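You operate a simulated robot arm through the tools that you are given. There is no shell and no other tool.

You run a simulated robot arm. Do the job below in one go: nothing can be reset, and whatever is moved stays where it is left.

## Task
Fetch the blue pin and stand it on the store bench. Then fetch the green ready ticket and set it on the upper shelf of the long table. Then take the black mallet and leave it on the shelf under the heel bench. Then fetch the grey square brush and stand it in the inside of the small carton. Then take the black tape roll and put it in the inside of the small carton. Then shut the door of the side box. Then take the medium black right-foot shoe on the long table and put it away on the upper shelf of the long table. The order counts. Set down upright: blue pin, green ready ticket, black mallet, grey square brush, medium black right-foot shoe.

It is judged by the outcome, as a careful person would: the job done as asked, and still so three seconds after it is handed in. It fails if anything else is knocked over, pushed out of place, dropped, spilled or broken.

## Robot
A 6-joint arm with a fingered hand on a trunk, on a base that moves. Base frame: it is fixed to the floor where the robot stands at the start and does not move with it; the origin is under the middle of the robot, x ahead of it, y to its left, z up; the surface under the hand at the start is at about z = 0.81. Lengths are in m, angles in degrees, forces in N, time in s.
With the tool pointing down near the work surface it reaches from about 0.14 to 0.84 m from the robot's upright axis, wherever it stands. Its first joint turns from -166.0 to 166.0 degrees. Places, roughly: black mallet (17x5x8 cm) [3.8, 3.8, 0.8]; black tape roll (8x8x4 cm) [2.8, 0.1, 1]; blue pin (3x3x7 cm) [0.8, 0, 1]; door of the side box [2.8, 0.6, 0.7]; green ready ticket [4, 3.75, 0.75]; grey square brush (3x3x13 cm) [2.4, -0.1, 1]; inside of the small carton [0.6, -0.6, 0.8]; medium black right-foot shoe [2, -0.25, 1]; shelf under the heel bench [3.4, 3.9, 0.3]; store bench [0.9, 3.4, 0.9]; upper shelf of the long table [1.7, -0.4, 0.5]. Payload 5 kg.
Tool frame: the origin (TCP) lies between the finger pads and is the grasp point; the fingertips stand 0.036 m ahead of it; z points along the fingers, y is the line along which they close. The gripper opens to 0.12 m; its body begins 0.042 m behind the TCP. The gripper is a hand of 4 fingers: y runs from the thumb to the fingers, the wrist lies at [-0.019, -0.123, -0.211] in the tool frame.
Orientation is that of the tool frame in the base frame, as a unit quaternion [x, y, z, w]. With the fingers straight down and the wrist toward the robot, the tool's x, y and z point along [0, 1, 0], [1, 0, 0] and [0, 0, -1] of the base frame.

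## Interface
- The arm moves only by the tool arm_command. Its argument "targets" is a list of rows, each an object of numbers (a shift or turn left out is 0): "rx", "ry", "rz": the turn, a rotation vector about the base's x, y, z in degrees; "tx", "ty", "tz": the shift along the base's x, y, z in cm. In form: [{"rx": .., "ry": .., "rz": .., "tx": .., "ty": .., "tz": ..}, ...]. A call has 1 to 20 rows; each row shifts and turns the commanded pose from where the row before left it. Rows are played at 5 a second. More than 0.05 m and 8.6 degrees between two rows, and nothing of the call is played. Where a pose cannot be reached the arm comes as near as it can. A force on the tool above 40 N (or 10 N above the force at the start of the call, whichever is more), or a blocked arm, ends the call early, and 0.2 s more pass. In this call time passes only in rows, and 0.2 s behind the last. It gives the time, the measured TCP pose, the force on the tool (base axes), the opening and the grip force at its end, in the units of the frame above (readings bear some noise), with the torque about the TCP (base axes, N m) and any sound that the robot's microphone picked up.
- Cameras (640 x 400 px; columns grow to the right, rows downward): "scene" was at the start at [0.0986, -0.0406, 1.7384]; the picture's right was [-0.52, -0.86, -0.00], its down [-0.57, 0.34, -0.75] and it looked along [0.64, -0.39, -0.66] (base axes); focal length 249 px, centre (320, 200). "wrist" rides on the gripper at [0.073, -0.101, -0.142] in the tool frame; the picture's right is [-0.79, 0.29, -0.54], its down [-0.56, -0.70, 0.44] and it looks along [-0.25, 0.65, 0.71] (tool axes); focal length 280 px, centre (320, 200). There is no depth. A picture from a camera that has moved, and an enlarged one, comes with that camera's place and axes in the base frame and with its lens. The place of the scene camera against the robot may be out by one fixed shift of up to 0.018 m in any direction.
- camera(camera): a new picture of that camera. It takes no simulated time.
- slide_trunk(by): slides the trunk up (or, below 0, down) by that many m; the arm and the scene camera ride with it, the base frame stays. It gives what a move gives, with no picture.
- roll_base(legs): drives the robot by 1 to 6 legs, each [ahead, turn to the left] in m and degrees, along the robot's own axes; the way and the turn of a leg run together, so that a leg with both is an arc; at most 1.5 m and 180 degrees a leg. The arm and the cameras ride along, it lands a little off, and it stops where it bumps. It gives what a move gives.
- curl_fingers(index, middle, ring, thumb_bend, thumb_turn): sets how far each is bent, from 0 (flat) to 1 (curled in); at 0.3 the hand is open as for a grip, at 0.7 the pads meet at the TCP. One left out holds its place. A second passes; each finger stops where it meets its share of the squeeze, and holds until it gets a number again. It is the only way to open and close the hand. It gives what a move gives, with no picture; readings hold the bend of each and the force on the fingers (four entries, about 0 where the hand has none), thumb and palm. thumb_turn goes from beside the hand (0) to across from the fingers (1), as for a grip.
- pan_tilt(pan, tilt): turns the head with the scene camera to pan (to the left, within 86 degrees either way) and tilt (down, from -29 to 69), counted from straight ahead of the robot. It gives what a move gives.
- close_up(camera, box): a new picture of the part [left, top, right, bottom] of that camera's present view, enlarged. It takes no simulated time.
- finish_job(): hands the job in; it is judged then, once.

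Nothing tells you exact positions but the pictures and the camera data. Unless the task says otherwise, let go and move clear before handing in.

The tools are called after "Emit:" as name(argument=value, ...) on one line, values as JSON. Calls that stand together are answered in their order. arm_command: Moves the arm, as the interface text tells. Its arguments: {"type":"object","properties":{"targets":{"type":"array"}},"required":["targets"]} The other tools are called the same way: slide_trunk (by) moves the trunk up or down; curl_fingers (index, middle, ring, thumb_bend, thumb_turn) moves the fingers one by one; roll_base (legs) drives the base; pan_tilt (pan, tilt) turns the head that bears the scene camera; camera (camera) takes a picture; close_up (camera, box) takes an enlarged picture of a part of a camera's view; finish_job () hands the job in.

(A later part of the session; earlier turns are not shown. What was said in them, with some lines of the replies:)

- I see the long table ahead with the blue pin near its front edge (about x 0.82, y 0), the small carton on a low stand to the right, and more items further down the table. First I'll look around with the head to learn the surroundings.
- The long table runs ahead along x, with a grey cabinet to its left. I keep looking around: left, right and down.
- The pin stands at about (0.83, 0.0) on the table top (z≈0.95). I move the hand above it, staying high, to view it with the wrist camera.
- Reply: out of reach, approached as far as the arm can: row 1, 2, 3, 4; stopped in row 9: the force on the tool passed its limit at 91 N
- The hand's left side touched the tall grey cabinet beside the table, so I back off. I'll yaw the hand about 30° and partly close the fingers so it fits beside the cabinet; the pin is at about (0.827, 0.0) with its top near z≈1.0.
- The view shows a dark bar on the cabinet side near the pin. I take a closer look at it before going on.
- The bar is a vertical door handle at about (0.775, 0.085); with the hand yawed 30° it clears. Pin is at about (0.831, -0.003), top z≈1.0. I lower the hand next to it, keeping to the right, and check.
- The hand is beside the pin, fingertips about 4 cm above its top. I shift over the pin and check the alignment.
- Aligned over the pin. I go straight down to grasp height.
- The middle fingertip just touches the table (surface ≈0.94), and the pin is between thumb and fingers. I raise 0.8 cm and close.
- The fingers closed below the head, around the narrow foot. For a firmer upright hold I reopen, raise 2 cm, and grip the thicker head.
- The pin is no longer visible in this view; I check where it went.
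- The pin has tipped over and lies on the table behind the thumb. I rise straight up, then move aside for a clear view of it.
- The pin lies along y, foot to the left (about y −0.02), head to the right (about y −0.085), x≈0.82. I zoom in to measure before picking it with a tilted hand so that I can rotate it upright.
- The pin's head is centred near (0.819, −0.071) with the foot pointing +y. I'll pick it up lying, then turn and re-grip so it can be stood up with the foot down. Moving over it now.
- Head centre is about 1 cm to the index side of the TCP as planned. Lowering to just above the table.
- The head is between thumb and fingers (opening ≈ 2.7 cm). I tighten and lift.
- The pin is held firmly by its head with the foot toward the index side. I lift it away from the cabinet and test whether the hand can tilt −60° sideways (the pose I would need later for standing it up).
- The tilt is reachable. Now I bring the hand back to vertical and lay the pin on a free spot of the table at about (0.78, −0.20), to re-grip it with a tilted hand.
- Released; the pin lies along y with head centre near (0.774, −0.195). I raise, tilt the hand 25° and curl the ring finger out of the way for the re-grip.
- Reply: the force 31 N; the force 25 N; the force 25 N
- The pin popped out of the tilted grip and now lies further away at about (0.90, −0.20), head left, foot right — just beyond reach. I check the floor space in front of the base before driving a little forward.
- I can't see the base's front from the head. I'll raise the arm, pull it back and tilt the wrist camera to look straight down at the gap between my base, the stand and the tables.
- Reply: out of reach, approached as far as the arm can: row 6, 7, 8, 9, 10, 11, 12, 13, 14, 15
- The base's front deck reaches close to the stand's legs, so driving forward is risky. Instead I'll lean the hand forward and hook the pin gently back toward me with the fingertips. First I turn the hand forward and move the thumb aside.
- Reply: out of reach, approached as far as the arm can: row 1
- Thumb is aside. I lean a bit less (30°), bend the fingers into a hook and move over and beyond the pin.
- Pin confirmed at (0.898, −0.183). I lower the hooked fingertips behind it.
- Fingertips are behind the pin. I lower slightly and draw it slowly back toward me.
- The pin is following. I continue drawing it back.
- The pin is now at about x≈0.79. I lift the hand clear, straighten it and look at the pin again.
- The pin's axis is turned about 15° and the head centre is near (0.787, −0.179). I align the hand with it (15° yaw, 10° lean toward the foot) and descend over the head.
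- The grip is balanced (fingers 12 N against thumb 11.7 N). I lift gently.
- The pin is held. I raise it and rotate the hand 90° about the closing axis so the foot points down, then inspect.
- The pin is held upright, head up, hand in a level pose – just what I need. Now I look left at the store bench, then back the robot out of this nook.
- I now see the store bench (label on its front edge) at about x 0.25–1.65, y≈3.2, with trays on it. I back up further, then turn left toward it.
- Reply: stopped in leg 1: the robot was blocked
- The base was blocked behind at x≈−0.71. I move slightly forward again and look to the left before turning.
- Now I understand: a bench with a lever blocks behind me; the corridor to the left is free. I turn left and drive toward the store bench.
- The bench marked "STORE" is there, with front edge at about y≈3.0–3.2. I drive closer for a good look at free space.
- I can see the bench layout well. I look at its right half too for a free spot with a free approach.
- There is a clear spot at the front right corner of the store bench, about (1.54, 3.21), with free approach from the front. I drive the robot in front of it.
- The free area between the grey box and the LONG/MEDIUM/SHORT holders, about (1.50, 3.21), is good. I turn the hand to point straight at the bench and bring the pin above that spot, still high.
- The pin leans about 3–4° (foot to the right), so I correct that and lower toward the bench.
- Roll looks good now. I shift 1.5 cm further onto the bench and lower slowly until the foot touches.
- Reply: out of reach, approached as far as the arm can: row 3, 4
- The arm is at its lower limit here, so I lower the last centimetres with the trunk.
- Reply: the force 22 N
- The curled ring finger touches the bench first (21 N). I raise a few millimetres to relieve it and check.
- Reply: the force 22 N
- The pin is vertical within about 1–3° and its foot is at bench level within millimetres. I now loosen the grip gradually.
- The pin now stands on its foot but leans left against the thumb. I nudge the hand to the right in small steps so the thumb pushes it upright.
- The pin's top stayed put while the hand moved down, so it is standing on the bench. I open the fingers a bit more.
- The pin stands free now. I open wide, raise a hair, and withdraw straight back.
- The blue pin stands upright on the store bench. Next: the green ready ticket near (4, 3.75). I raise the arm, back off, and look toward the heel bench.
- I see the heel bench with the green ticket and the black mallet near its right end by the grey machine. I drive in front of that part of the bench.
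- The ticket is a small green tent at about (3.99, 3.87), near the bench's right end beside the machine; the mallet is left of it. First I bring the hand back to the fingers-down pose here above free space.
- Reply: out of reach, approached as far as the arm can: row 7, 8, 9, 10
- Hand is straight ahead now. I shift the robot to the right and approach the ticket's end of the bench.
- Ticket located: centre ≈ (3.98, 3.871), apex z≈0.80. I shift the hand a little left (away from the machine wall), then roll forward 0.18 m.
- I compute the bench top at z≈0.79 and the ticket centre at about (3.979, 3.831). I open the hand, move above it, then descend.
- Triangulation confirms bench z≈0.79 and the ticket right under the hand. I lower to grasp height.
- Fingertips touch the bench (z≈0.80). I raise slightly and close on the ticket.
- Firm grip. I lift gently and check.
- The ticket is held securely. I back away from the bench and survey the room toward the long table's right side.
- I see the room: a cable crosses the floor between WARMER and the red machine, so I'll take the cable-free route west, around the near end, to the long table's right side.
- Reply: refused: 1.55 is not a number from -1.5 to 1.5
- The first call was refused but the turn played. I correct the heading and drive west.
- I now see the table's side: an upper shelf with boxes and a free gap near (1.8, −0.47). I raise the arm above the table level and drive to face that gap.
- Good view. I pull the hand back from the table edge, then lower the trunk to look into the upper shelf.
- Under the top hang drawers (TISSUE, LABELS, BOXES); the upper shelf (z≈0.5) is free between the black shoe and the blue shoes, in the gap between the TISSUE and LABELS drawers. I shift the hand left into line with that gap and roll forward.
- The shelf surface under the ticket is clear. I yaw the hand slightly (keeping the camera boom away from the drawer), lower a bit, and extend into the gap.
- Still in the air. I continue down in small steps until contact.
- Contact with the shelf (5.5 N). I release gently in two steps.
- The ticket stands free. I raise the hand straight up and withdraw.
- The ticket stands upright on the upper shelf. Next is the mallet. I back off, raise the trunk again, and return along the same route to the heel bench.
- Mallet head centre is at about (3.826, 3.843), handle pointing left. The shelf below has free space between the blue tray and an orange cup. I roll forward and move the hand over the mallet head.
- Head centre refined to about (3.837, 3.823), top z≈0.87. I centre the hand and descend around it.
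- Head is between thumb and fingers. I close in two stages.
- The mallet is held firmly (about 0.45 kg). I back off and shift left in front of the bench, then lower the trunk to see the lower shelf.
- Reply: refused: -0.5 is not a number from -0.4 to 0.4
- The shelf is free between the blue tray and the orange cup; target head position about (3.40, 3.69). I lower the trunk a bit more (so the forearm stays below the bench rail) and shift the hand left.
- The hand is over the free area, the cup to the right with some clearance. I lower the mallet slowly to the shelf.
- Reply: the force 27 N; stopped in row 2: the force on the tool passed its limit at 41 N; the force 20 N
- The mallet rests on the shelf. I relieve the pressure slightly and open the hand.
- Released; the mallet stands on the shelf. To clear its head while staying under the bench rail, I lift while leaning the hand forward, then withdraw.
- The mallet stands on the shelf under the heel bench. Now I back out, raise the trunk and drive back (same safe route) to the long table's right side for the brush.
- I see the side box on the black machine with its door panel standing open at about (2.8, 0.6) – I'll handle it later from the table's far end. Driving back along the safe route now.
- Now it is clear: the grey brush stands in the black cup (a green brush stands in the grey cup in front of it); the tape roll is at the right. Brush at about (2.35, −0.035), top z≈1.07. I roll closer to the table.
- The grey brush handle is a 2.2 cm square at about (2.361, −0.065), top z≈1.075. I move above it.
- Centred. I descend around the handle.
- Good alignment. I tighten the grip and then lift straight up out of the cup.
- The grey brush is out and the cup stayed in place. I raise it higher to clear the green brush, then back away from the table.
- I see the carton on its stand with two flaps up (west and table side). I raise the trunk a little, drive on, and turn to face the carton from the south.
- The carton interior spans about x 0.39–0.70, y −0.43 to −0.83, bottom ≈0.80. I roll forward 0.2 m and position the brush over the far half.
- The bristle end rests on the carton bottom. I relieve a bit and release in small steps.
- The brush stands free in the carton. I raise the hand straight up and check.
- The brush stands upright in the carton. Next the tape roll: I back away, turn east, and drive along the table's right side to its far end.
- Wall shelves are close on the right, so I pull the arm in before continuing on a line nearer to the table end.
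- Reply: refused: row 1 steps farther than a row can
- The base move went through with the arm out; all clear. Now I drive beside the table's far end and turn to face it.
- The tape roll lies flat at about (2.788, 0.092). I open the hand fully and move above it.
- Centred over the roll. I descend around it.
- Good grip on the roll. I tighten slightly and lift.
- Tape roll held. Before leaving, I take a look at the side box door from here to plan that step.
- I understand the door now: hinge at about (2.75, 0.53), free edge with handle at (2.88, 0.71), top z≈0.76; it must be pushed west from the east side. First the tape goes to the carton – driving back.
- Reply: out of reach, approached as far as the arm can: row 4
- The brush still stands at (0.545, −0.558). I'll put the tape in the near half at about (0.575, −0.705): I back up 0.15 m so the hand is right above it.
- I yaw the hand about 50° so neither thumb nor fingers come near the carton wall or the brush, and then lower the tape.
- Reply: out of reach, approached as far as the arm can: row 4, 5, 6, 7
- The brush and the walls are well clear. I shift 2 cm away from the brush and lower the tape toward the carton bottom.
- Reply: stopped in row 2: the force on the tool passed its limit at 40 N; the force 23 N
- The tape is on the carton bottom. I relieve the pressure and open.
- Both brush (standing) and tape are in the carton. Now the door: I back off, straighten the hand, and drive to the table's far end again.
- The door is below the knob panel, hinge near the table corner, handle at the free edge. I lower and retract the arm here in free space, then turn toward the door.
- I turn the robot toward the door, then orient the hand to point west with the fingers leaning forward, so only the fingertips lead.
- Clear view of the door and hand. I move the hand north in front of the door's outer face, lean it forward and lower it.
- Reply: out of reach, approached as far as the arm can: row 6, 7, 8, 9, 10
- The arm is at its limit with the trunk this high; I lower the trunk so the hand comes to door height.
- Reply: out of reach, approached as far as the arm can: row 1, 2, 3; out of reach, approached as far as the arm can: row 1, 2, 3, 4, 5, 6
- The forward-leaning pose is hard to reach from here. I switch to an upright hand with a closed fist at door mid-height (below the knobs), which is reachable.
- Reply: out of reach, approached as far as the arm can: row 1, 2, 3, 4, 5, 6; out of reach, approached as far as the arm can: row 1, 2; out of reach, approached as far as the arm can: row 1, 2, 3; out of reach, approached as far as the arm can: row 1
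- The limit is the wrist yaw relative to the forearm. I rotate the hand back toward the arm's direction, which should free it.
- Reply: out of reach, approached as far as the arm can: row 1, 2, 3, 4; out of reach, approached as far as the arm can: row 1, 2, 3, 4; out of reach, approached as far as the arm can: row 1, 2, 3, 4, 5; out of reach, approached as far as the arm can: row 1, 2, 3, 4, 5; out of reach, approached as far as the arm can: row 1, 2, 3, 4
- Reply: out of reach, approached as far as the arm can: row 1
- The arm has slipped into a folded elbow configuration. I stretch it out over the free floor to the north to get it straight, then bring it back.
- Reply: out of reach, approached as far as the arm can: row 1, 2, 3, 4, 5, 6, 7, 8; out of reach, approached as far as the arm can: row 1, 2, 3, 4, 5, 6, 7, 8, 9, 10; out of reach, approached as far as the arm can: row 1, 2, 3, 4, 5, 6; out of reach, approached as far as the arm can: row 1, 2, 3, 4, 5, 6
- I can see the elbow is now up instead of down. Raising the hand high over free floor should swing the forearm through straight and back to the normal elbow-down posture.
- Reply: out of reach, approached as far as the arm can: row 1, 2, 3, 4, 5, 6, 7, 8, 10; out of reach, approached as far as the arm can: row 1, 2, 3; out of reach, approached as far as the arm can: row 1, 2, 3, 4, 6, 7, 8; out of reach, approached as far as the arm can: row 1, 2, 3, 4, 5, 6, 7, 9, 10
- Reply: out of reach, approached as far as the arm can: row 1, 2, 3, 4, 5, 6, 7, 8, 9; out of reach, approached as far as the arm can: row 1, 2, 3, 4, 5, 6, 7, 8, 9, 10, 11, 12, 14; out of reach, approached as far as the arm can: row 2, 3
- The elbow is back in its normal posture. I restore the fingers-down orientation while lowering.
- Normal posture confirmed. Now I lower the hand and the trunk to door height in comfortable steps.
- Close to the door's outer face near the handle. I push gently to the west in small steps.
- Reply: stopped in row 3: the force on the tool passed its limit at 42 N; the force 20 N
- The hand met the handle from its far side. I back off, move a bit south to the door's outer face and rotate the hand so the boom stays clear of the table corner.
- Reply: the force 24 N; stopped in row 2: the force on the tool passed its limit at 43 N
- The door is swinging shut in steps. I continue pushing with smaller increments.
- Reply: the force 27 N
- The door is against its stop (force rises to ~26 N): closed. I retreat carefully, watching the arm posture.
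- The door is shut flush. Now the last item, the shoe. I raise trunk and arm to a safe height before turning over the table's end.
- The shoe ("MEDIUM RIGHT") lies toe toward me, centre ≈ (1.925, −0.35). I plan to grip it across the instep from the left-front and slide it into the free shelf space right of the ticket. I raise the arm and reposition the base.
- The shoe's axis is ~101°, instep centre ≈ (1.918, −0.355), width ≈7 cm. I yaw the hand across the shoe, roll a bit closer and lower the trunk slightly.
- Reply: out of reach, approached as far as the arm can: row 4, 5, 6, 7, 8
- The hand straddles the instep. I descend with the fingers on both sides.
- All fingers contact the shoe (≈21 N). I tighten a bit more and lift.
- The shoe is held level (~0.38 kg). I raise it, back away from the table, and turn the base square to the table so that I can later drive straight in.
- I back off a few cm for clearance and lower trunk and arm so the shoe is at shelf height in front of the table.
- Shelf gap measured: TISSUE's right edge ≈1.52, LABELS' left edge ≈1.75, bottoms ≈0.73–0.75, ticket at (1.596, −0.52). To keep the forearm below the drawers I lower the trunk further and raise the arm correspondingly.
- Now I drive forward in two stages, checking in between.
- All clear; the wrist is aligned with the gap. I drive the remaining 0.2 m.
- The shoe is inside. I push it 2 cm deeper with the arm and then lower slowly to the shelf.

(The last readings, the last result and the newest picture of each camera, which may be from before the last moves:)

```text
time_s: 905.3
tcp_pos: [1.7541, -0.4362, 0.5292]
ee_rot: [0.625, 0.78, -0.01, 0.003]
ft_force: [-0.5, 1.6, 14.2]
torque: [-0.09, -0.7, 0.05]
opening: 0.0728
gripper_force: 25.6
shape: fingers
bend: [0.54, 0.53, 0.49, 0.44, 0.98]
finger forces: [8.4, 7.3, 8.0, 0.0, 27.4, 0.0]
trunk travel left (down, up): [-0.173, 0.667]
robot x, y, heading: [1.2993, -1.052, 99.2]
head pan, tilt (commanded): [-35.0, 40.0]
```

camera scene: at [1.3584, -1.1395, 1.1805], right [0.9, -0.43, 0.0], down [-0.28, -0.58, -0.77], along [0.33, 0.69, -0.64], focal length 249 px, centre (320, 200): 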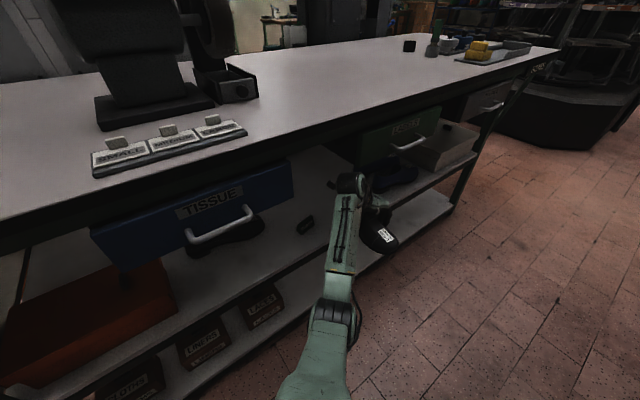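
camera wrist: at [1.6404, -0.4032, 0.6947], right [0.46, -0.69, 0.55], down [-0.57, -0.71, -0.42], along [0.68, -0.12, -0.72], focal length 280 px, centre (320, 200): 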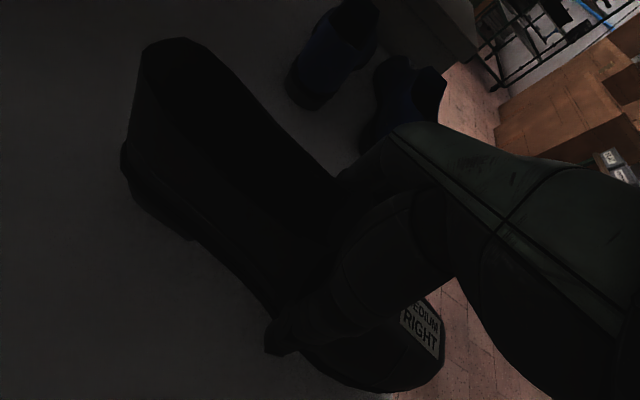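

The sole rests on the shelf (≈14 N). I release gently.

Emit:
curl_fingers(index=0.44, middle=0.44, ring=0.42, thumb_bend=0.39)

Emit:
curl_fingers(index=0.34, middle=0.34, ring=0.34, thumb_bend=0.3)

Emit:
camera(camera="wrist")

```text
time_s: 906.3
tcp_pos: [1.7526, -0.4352, 0.5265]
ee_rot: [0.625, 0.78, -0.013, 0.004]
ft_force: [-1.1, 0.3, -0.6]
torque: [0.0, -0.01, 0.0]
opening: 0.0902
gripper_force: 1.2
shape: fingers
bend: [0.44, 0.44, 0.42, 0.39, 0.99]
finger forces: [0.0, 0.0, 0.0, 0.1, 0.7, 0.1]
trunk travel left (down, up): [-0.173, 0.667]
robot x, y, heading: [1.2984, -1.0532, 99.4]
head pan, tilt (commanded): [-35.0, 40.0]
```

```text
time_s: 907.3
tcp_pos: [1.7525, -0.4365, 0.526]
ee_rot: [0.625, 0.781, -0.013, 0.003]
ft_force: [0.6, 0.1, 0.0]
torque: [0.02, 0.02, 0.0]
opening: 0.1177
gripper_force: 0.1
shape: fingers
bend: [0.34, 0.34, 0.34, 0.3, 0.98]
finger forces: [0.0, 0.1, 0.0, 0.1, 0.0, 0.0]
trunk travel left (down, up): [-0.173, 0.667]
robot x, y, heading: [1.2978, -1.0532, 99.1]
head pan, tilt (commanded): [-35.0, 40.0]
```

```text
taken
camera wrist: at [1.6399, -0.3843, 0.6695], right [0.46, -0.69, 0.55], down [-0.57, -0.71, -0.42], along [0.68, -0.12, -0.72], focal length 280 px, centre (320, 200)
```

wrist: 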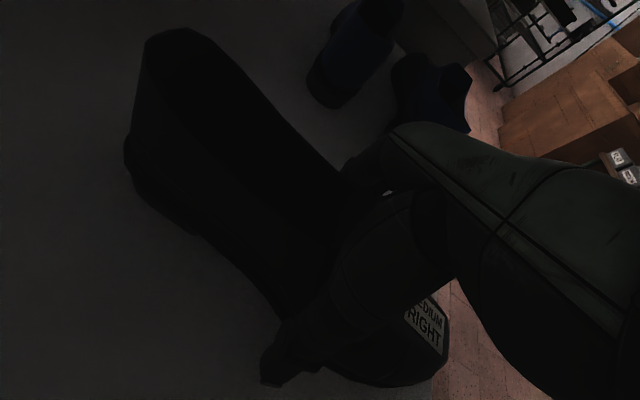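

Released. I raise slightly, open wider, and slide the hand back along the shoe's own axis.

Emit:
arm_command(targets=[{"tz": 0.6}, {"tz": 0.6}])

Emit:
curl_fingers(index=0.22, middle=0.22, ring=0.22, thumb_bend=0.2)

Emit:
arm_command(targets=[{"tx": 0.45, "ty": -1.95}, {"tx": 0.45, "ty": -1.95}])

Emit:
camera(camera="wrist")

Emit:
close_up(camera="scene", box=[300, 150, 460, 270])

```text
time_s: 907.9
tcp_pos: [1.7546, -0.4361, 0.5381]
ee_rot: [0.625, 0.781, -0.013, 0.003]
ft_force: [0.1, -0.1, 0.2]
torque: [-0.01, 0.02, -0.03]
opening: 0.1176
gripper_force: 0.1
shape: fingers
bend: [0.34, 0.34, 0.34, 0.3, 0.98]
finger forces: [0.0, 0.0, 0.1, 0.1, 0.1, 0.0]
trunk travel left (down, up): [-0.173, 0.667]
robot x, y, heading: [1.2957, -1.0549, 99.3]
head pan, tilt (commanded): [-35.0, 40.0]
```

```text
time_s: 908.9
tcp_pos: [1.7546, -0.4368, 0.5374]
ee_rot: [0.625, 0.78, -0.013, 0.003]
ft_force: [1.1, 0.8, -0.5]
torque: [-0.02, 0.01, -0.01]
opening: 0.147
gripper_force: 0.0
shape: fingers
bend: [0.22, 0.22, 0.22, 0.2, 0.97]
finger forces: [0.0, 0.0, 0.0, 0.0, 0.0, 0.0]
trunk travel left (down, up): [-0.173, 0.667]
robot x, y, heading: [1.2979, -1.0539, 99.3]
head pan, tilt (commanded): [-35.0, 40.0]
```

```text
time_s: 909.5
tcp_pos: [1.7628, -0.4747, 0.5374]
ee_rot: [0.624, 0.781, -0.013, 0.004]
ft_force: [0.3, -0.9, 0.4]
torque: [0.01, 0.0, 0.0]
opening: 0.1468
gripper_force: 0.1
shape: fingers
bend: [0.22, 0.22, 0.22, 0.2, 0.97]
finger forces: [0.0, 0.0, 0.0, 0.0, 0.0, 0.0]
trunk travel left (down, up): [-0.173, 0.667]
robot x, y, heading: [1.2956, -1.0531, 99.2]
head pan, tilt (commanded): [-35.0, 40.0]
```

```text
taken
camera wrist: at [1.649, -0.424, 0.6803], right [0.46, -0.69, 0.55], down [-0.57, -0.71, -0.42], along [0.68, -0.12, -0.72], focal length 280 px, centre (320, 200)
```

wrist: 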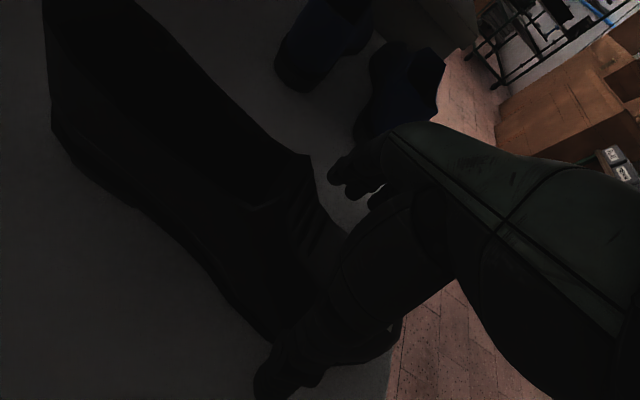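

```text
3.33 times, centred on (380, 210) of scene
camera zoom: at [1.3261, -0.9442, 1.1806], right [0.9, -0.43, 0.0], down [-0.28, -0.58, -0.77], along [0.33, 0.69, -0.64], focal length 830 px, centre (120, 167)
```

zoom: 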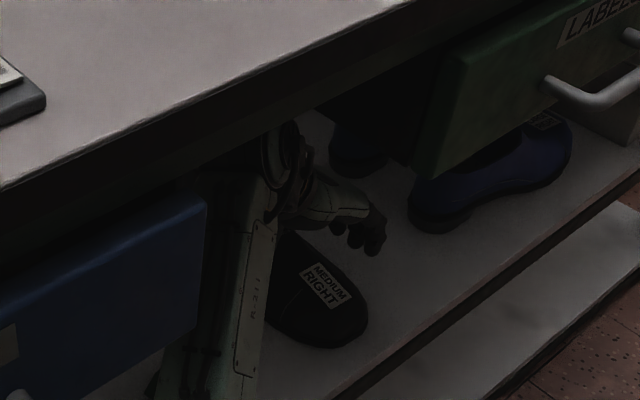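

Emit:
arm_command(targets=[{"tx": 0.6, "ty": -2.5}, {"tx": 0.6, "ty": -2.5}, {"tx": 0.6, "ty": -2.5}, {"tx": 0.6, "ty": -2.5}])

Emit:
camera(camera="wrist")

Emit:
close_up(camera="scene", box=[300, 150, 460, 270])

```text
time_s: 910.5
tcp_pos: [1.7862, -0.5757, 0.5354]
ee_rot: [0.625, 0.781, -0.012, 0.004]
ft_force: [-0.5, 0.6, 0.3]
torque: [0.02, 0.01, -0.03]
opening: 0.1469
gripper_force: 0.0
shape: fingers
bend: [0.22, 0.22, 0.22, 0.2, 0.97]
finger forces: [0.0, 0.0, 0.0, 0.1, 0.0, 0.0]
trunk travel left (down, up): [-0.173, 0.667]
robot x, y, heading: [1.2966, -1.0568, 99.3]
head pan, tilt (commanded): [-35.0, 40.0]
```

```text
taken
camera wrist: at [1.6733, -0.5238, 0.6797], right [0.46, -0.69, 0.55], down [-0.57, -0.71, -0.42], along [0.68, -0.12, -0.72], focal length 280 px, centre (320, 200)
```

wrist: 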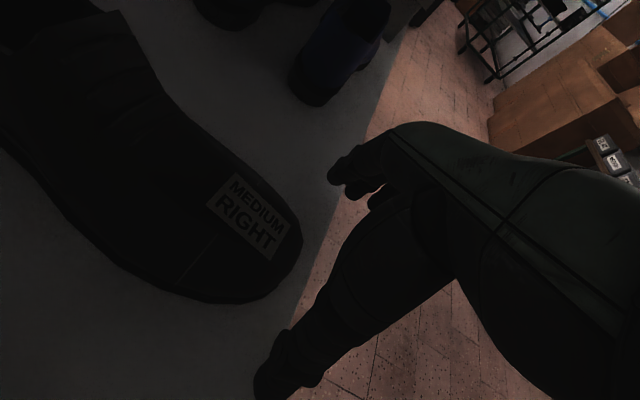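

```text
3.33 times, centred on (380, 210) of scene
camera zoom: at [1.3261, -0.9443, 1.1806], right [0.9, -0.43, 0.0], down [-0.28, -0.58, -0.77], along [0.33, 0.69, -0.64], focal length 830 px, centre (120, 167)
```

zoom: 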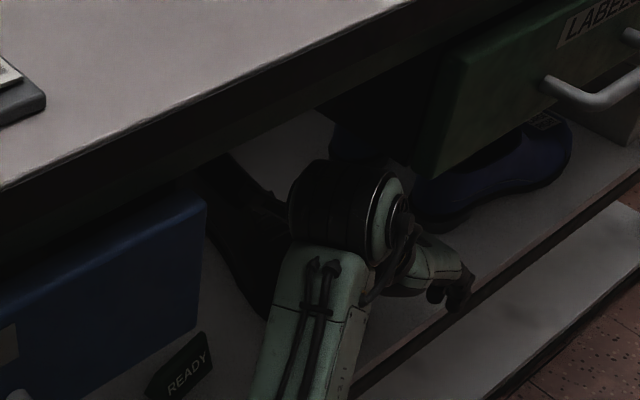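

The shoe and ticket are undisturbed and the hand is clear of the toe. I reverse out fully.

Emit:
roll_base(legs=[[-0.3, 0]])

Emit:
camera(camera="scene")

Emit:
close_up(camera="scene", box=[220, 110, 440, 260])

```text
time_s: 912.8
tcp_pos: [1.8353, -0.8777, 0.5366]
ee_rot: [0.624, 0.781, -0.012, 0.004]
ft_force: [0.0, 0.7, 0.3]
torque: [0.01, 0.03, -0.01]
opening: 0.1468
gripper_force: 0.0
shape: fingers
bend: [0.22, 0.22, 0.22, 0.2, 0.97]
finger forces: [0.0, 0.1, 0.1, 0.1, 0.0, 0.0]
trunk travel left (down, up): [-0.173, 0.667]
robot x, y, heading: [1.3504, -1.3562, 99.4]
head pan, tilt (commanded): [-35.0, 40.0]
```

```text
taken
camera scene: at [1.3756, -1.2466, 1.1806], right [0.9, -0.43, 0.0], down [-0.28, -0.58, -0.77], along [0.33, 0.69, -0.64], focal length 249 px, centre (320, 200)
```

scene: 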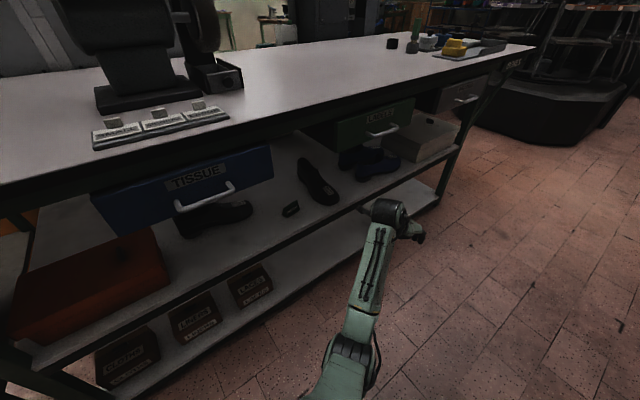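

```text
2.67 times, centred on (330, 185) of scene
camera zoom: at [1.3756, -1.2466, 1.1806], right [0.9, -0.43, 0.0], down [-0.28, -0.58, -0.77], along [0.33, 0.69, -0.64], focal length 664 px, centre (293, 240)
```

zoom: 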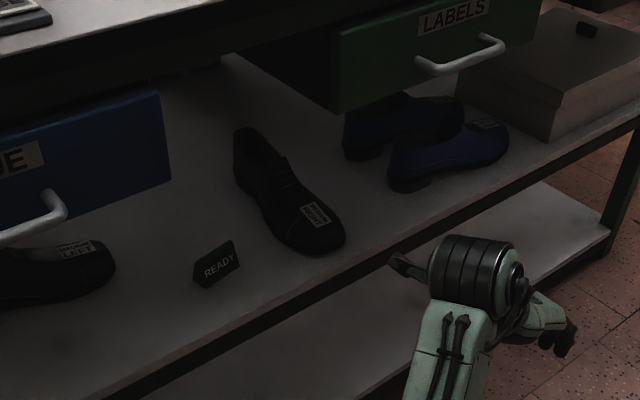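

Everything is in place: the shoe stands on the upper shelf next to the ticket, the hand is empty and clear. As a last check I glance at the carton before handing in.

Emit:
slide_trunk(by=0.4)

Emit:
pan_tilt(pan=20, tilt=40)

Emit:
camera(camera="scene")

Emit:
close_up(camera="scene", box=[100, 80, 300, 230])

```text
time_s: 916.6
tcp_pos: [1.8366, -0.8774, 0.937]
ee_rot: [0.624, 0.781, -0.012, 0.003]
ft_force: [0.9, 0.2, 0.3]
torque: [0.01, 0.01, -0.04]
opening: 0.1472
gripper_force: 0.0
shape: fingers
bend: [0.22, 0.22, 0.22, 0.2, 0.97]
finger forces: [0.0, 0.0, 0.0, 0.0, 0.0, 0.0]
trunk travel left (down, up): [-0.573, 0.267]
robot x, y, heading: [1.3464, -1.3574, 99.6]
head pan, tilt (commanded): [-35.0, 40.0]
```

```text
time_s: 917.8
tcp_pos: [1.8362, -0.8781, 0.9366]
ee_rot: [0.625, 0.781, -0.012, 0.003]
ft_force: [0.0, -0.6, -0.1]
torque: [-0.02, 0.0, -0.02]
opening: 0.1469
gripper_force: 0.1
shape: fingers
bend: [0.22, 0.22, 0.22, 0.2, 0.97]
finger forces: [0.0, 0.1, 0.1, 0.0, 0.0, 0.0]
trunk travel left (down, up): [-0.573, 0.267]
robot x, y, heading: [1.3458, -1.3538, 99.2]
head pan, tilt (commanded): [20.0, 40.0]
```

```text
taken
camera scene: at [1.2973, -1.2488, 1.5806], right [0.87, 0.49, 0.0], down [0.31, -0.56, -0.77], along [-0.38, 0.67, -0.64], focal length 249 px, centre (320, 200)
```

scene: 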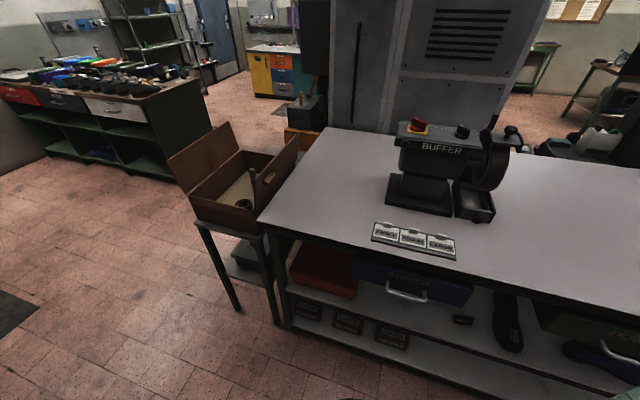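

```text
2.67 times, centred on (200, 155) of scene
camera zoom: at [1.2973, -1.2488, 1.5806], right [0.87, 0.49, 0.0], down [0.31, -0.56, -0.77], along [-0.38, 0.67, -0.64], focal length 664 px, centre (640, 320)
```

zoom: 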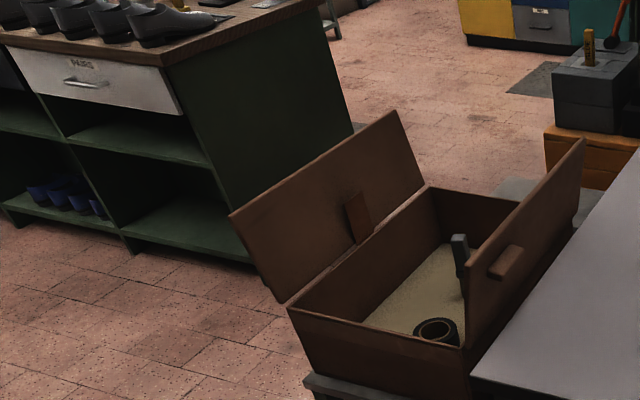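

The carton holds the standing brush and the tape roll. On the upper shelf I can see the ticket and the shoe. The pin, the mallet and the closed door were each checked when I did them. The hand is empty and clear, so I hand the job in.

Emit:
finish_job()

```text
The job is handed in.
```

I finished all seven steps in the order given and handed the job in. I checked each item with the cameras after setting it down. The carton and the upper shelf I looked at again just before handing in; the pin, the mallet and the door I did not.

| Item | Where it is now |
|---|---|
| Blue pin | Standing at the front right of the store bench |
| Green ready ticket | Standing on the upper shelf of the long table |
| Black mallet | Upright on the shelf under the heel bench, between the blue tray and the orange cup |
| Grey square brush | Standing inside the small carton |
| Black tape roll | Lying flat inside the small carton, next to the brush |
| Side box door | Pushed shut until it met its stop |
| Medium black right-foot shoe | Upright on the upper shelf of the long table, beside the ticket |

A few things did not go smoothly:

- **Blue pin:** it tipped over while I was re-gripping it on the long table. It then slipped about 12 cm across the table before I got it upright again.
- **Cabinet handle:** early on, the hand bumped the tall cabinet beside the long table, most likely on its door handle, with about 91 N. I saw no change to it.
- **Base:** it backed into the bench behind the start position once and stopped there.

I saw nothing else knocked over, spilled or moved.
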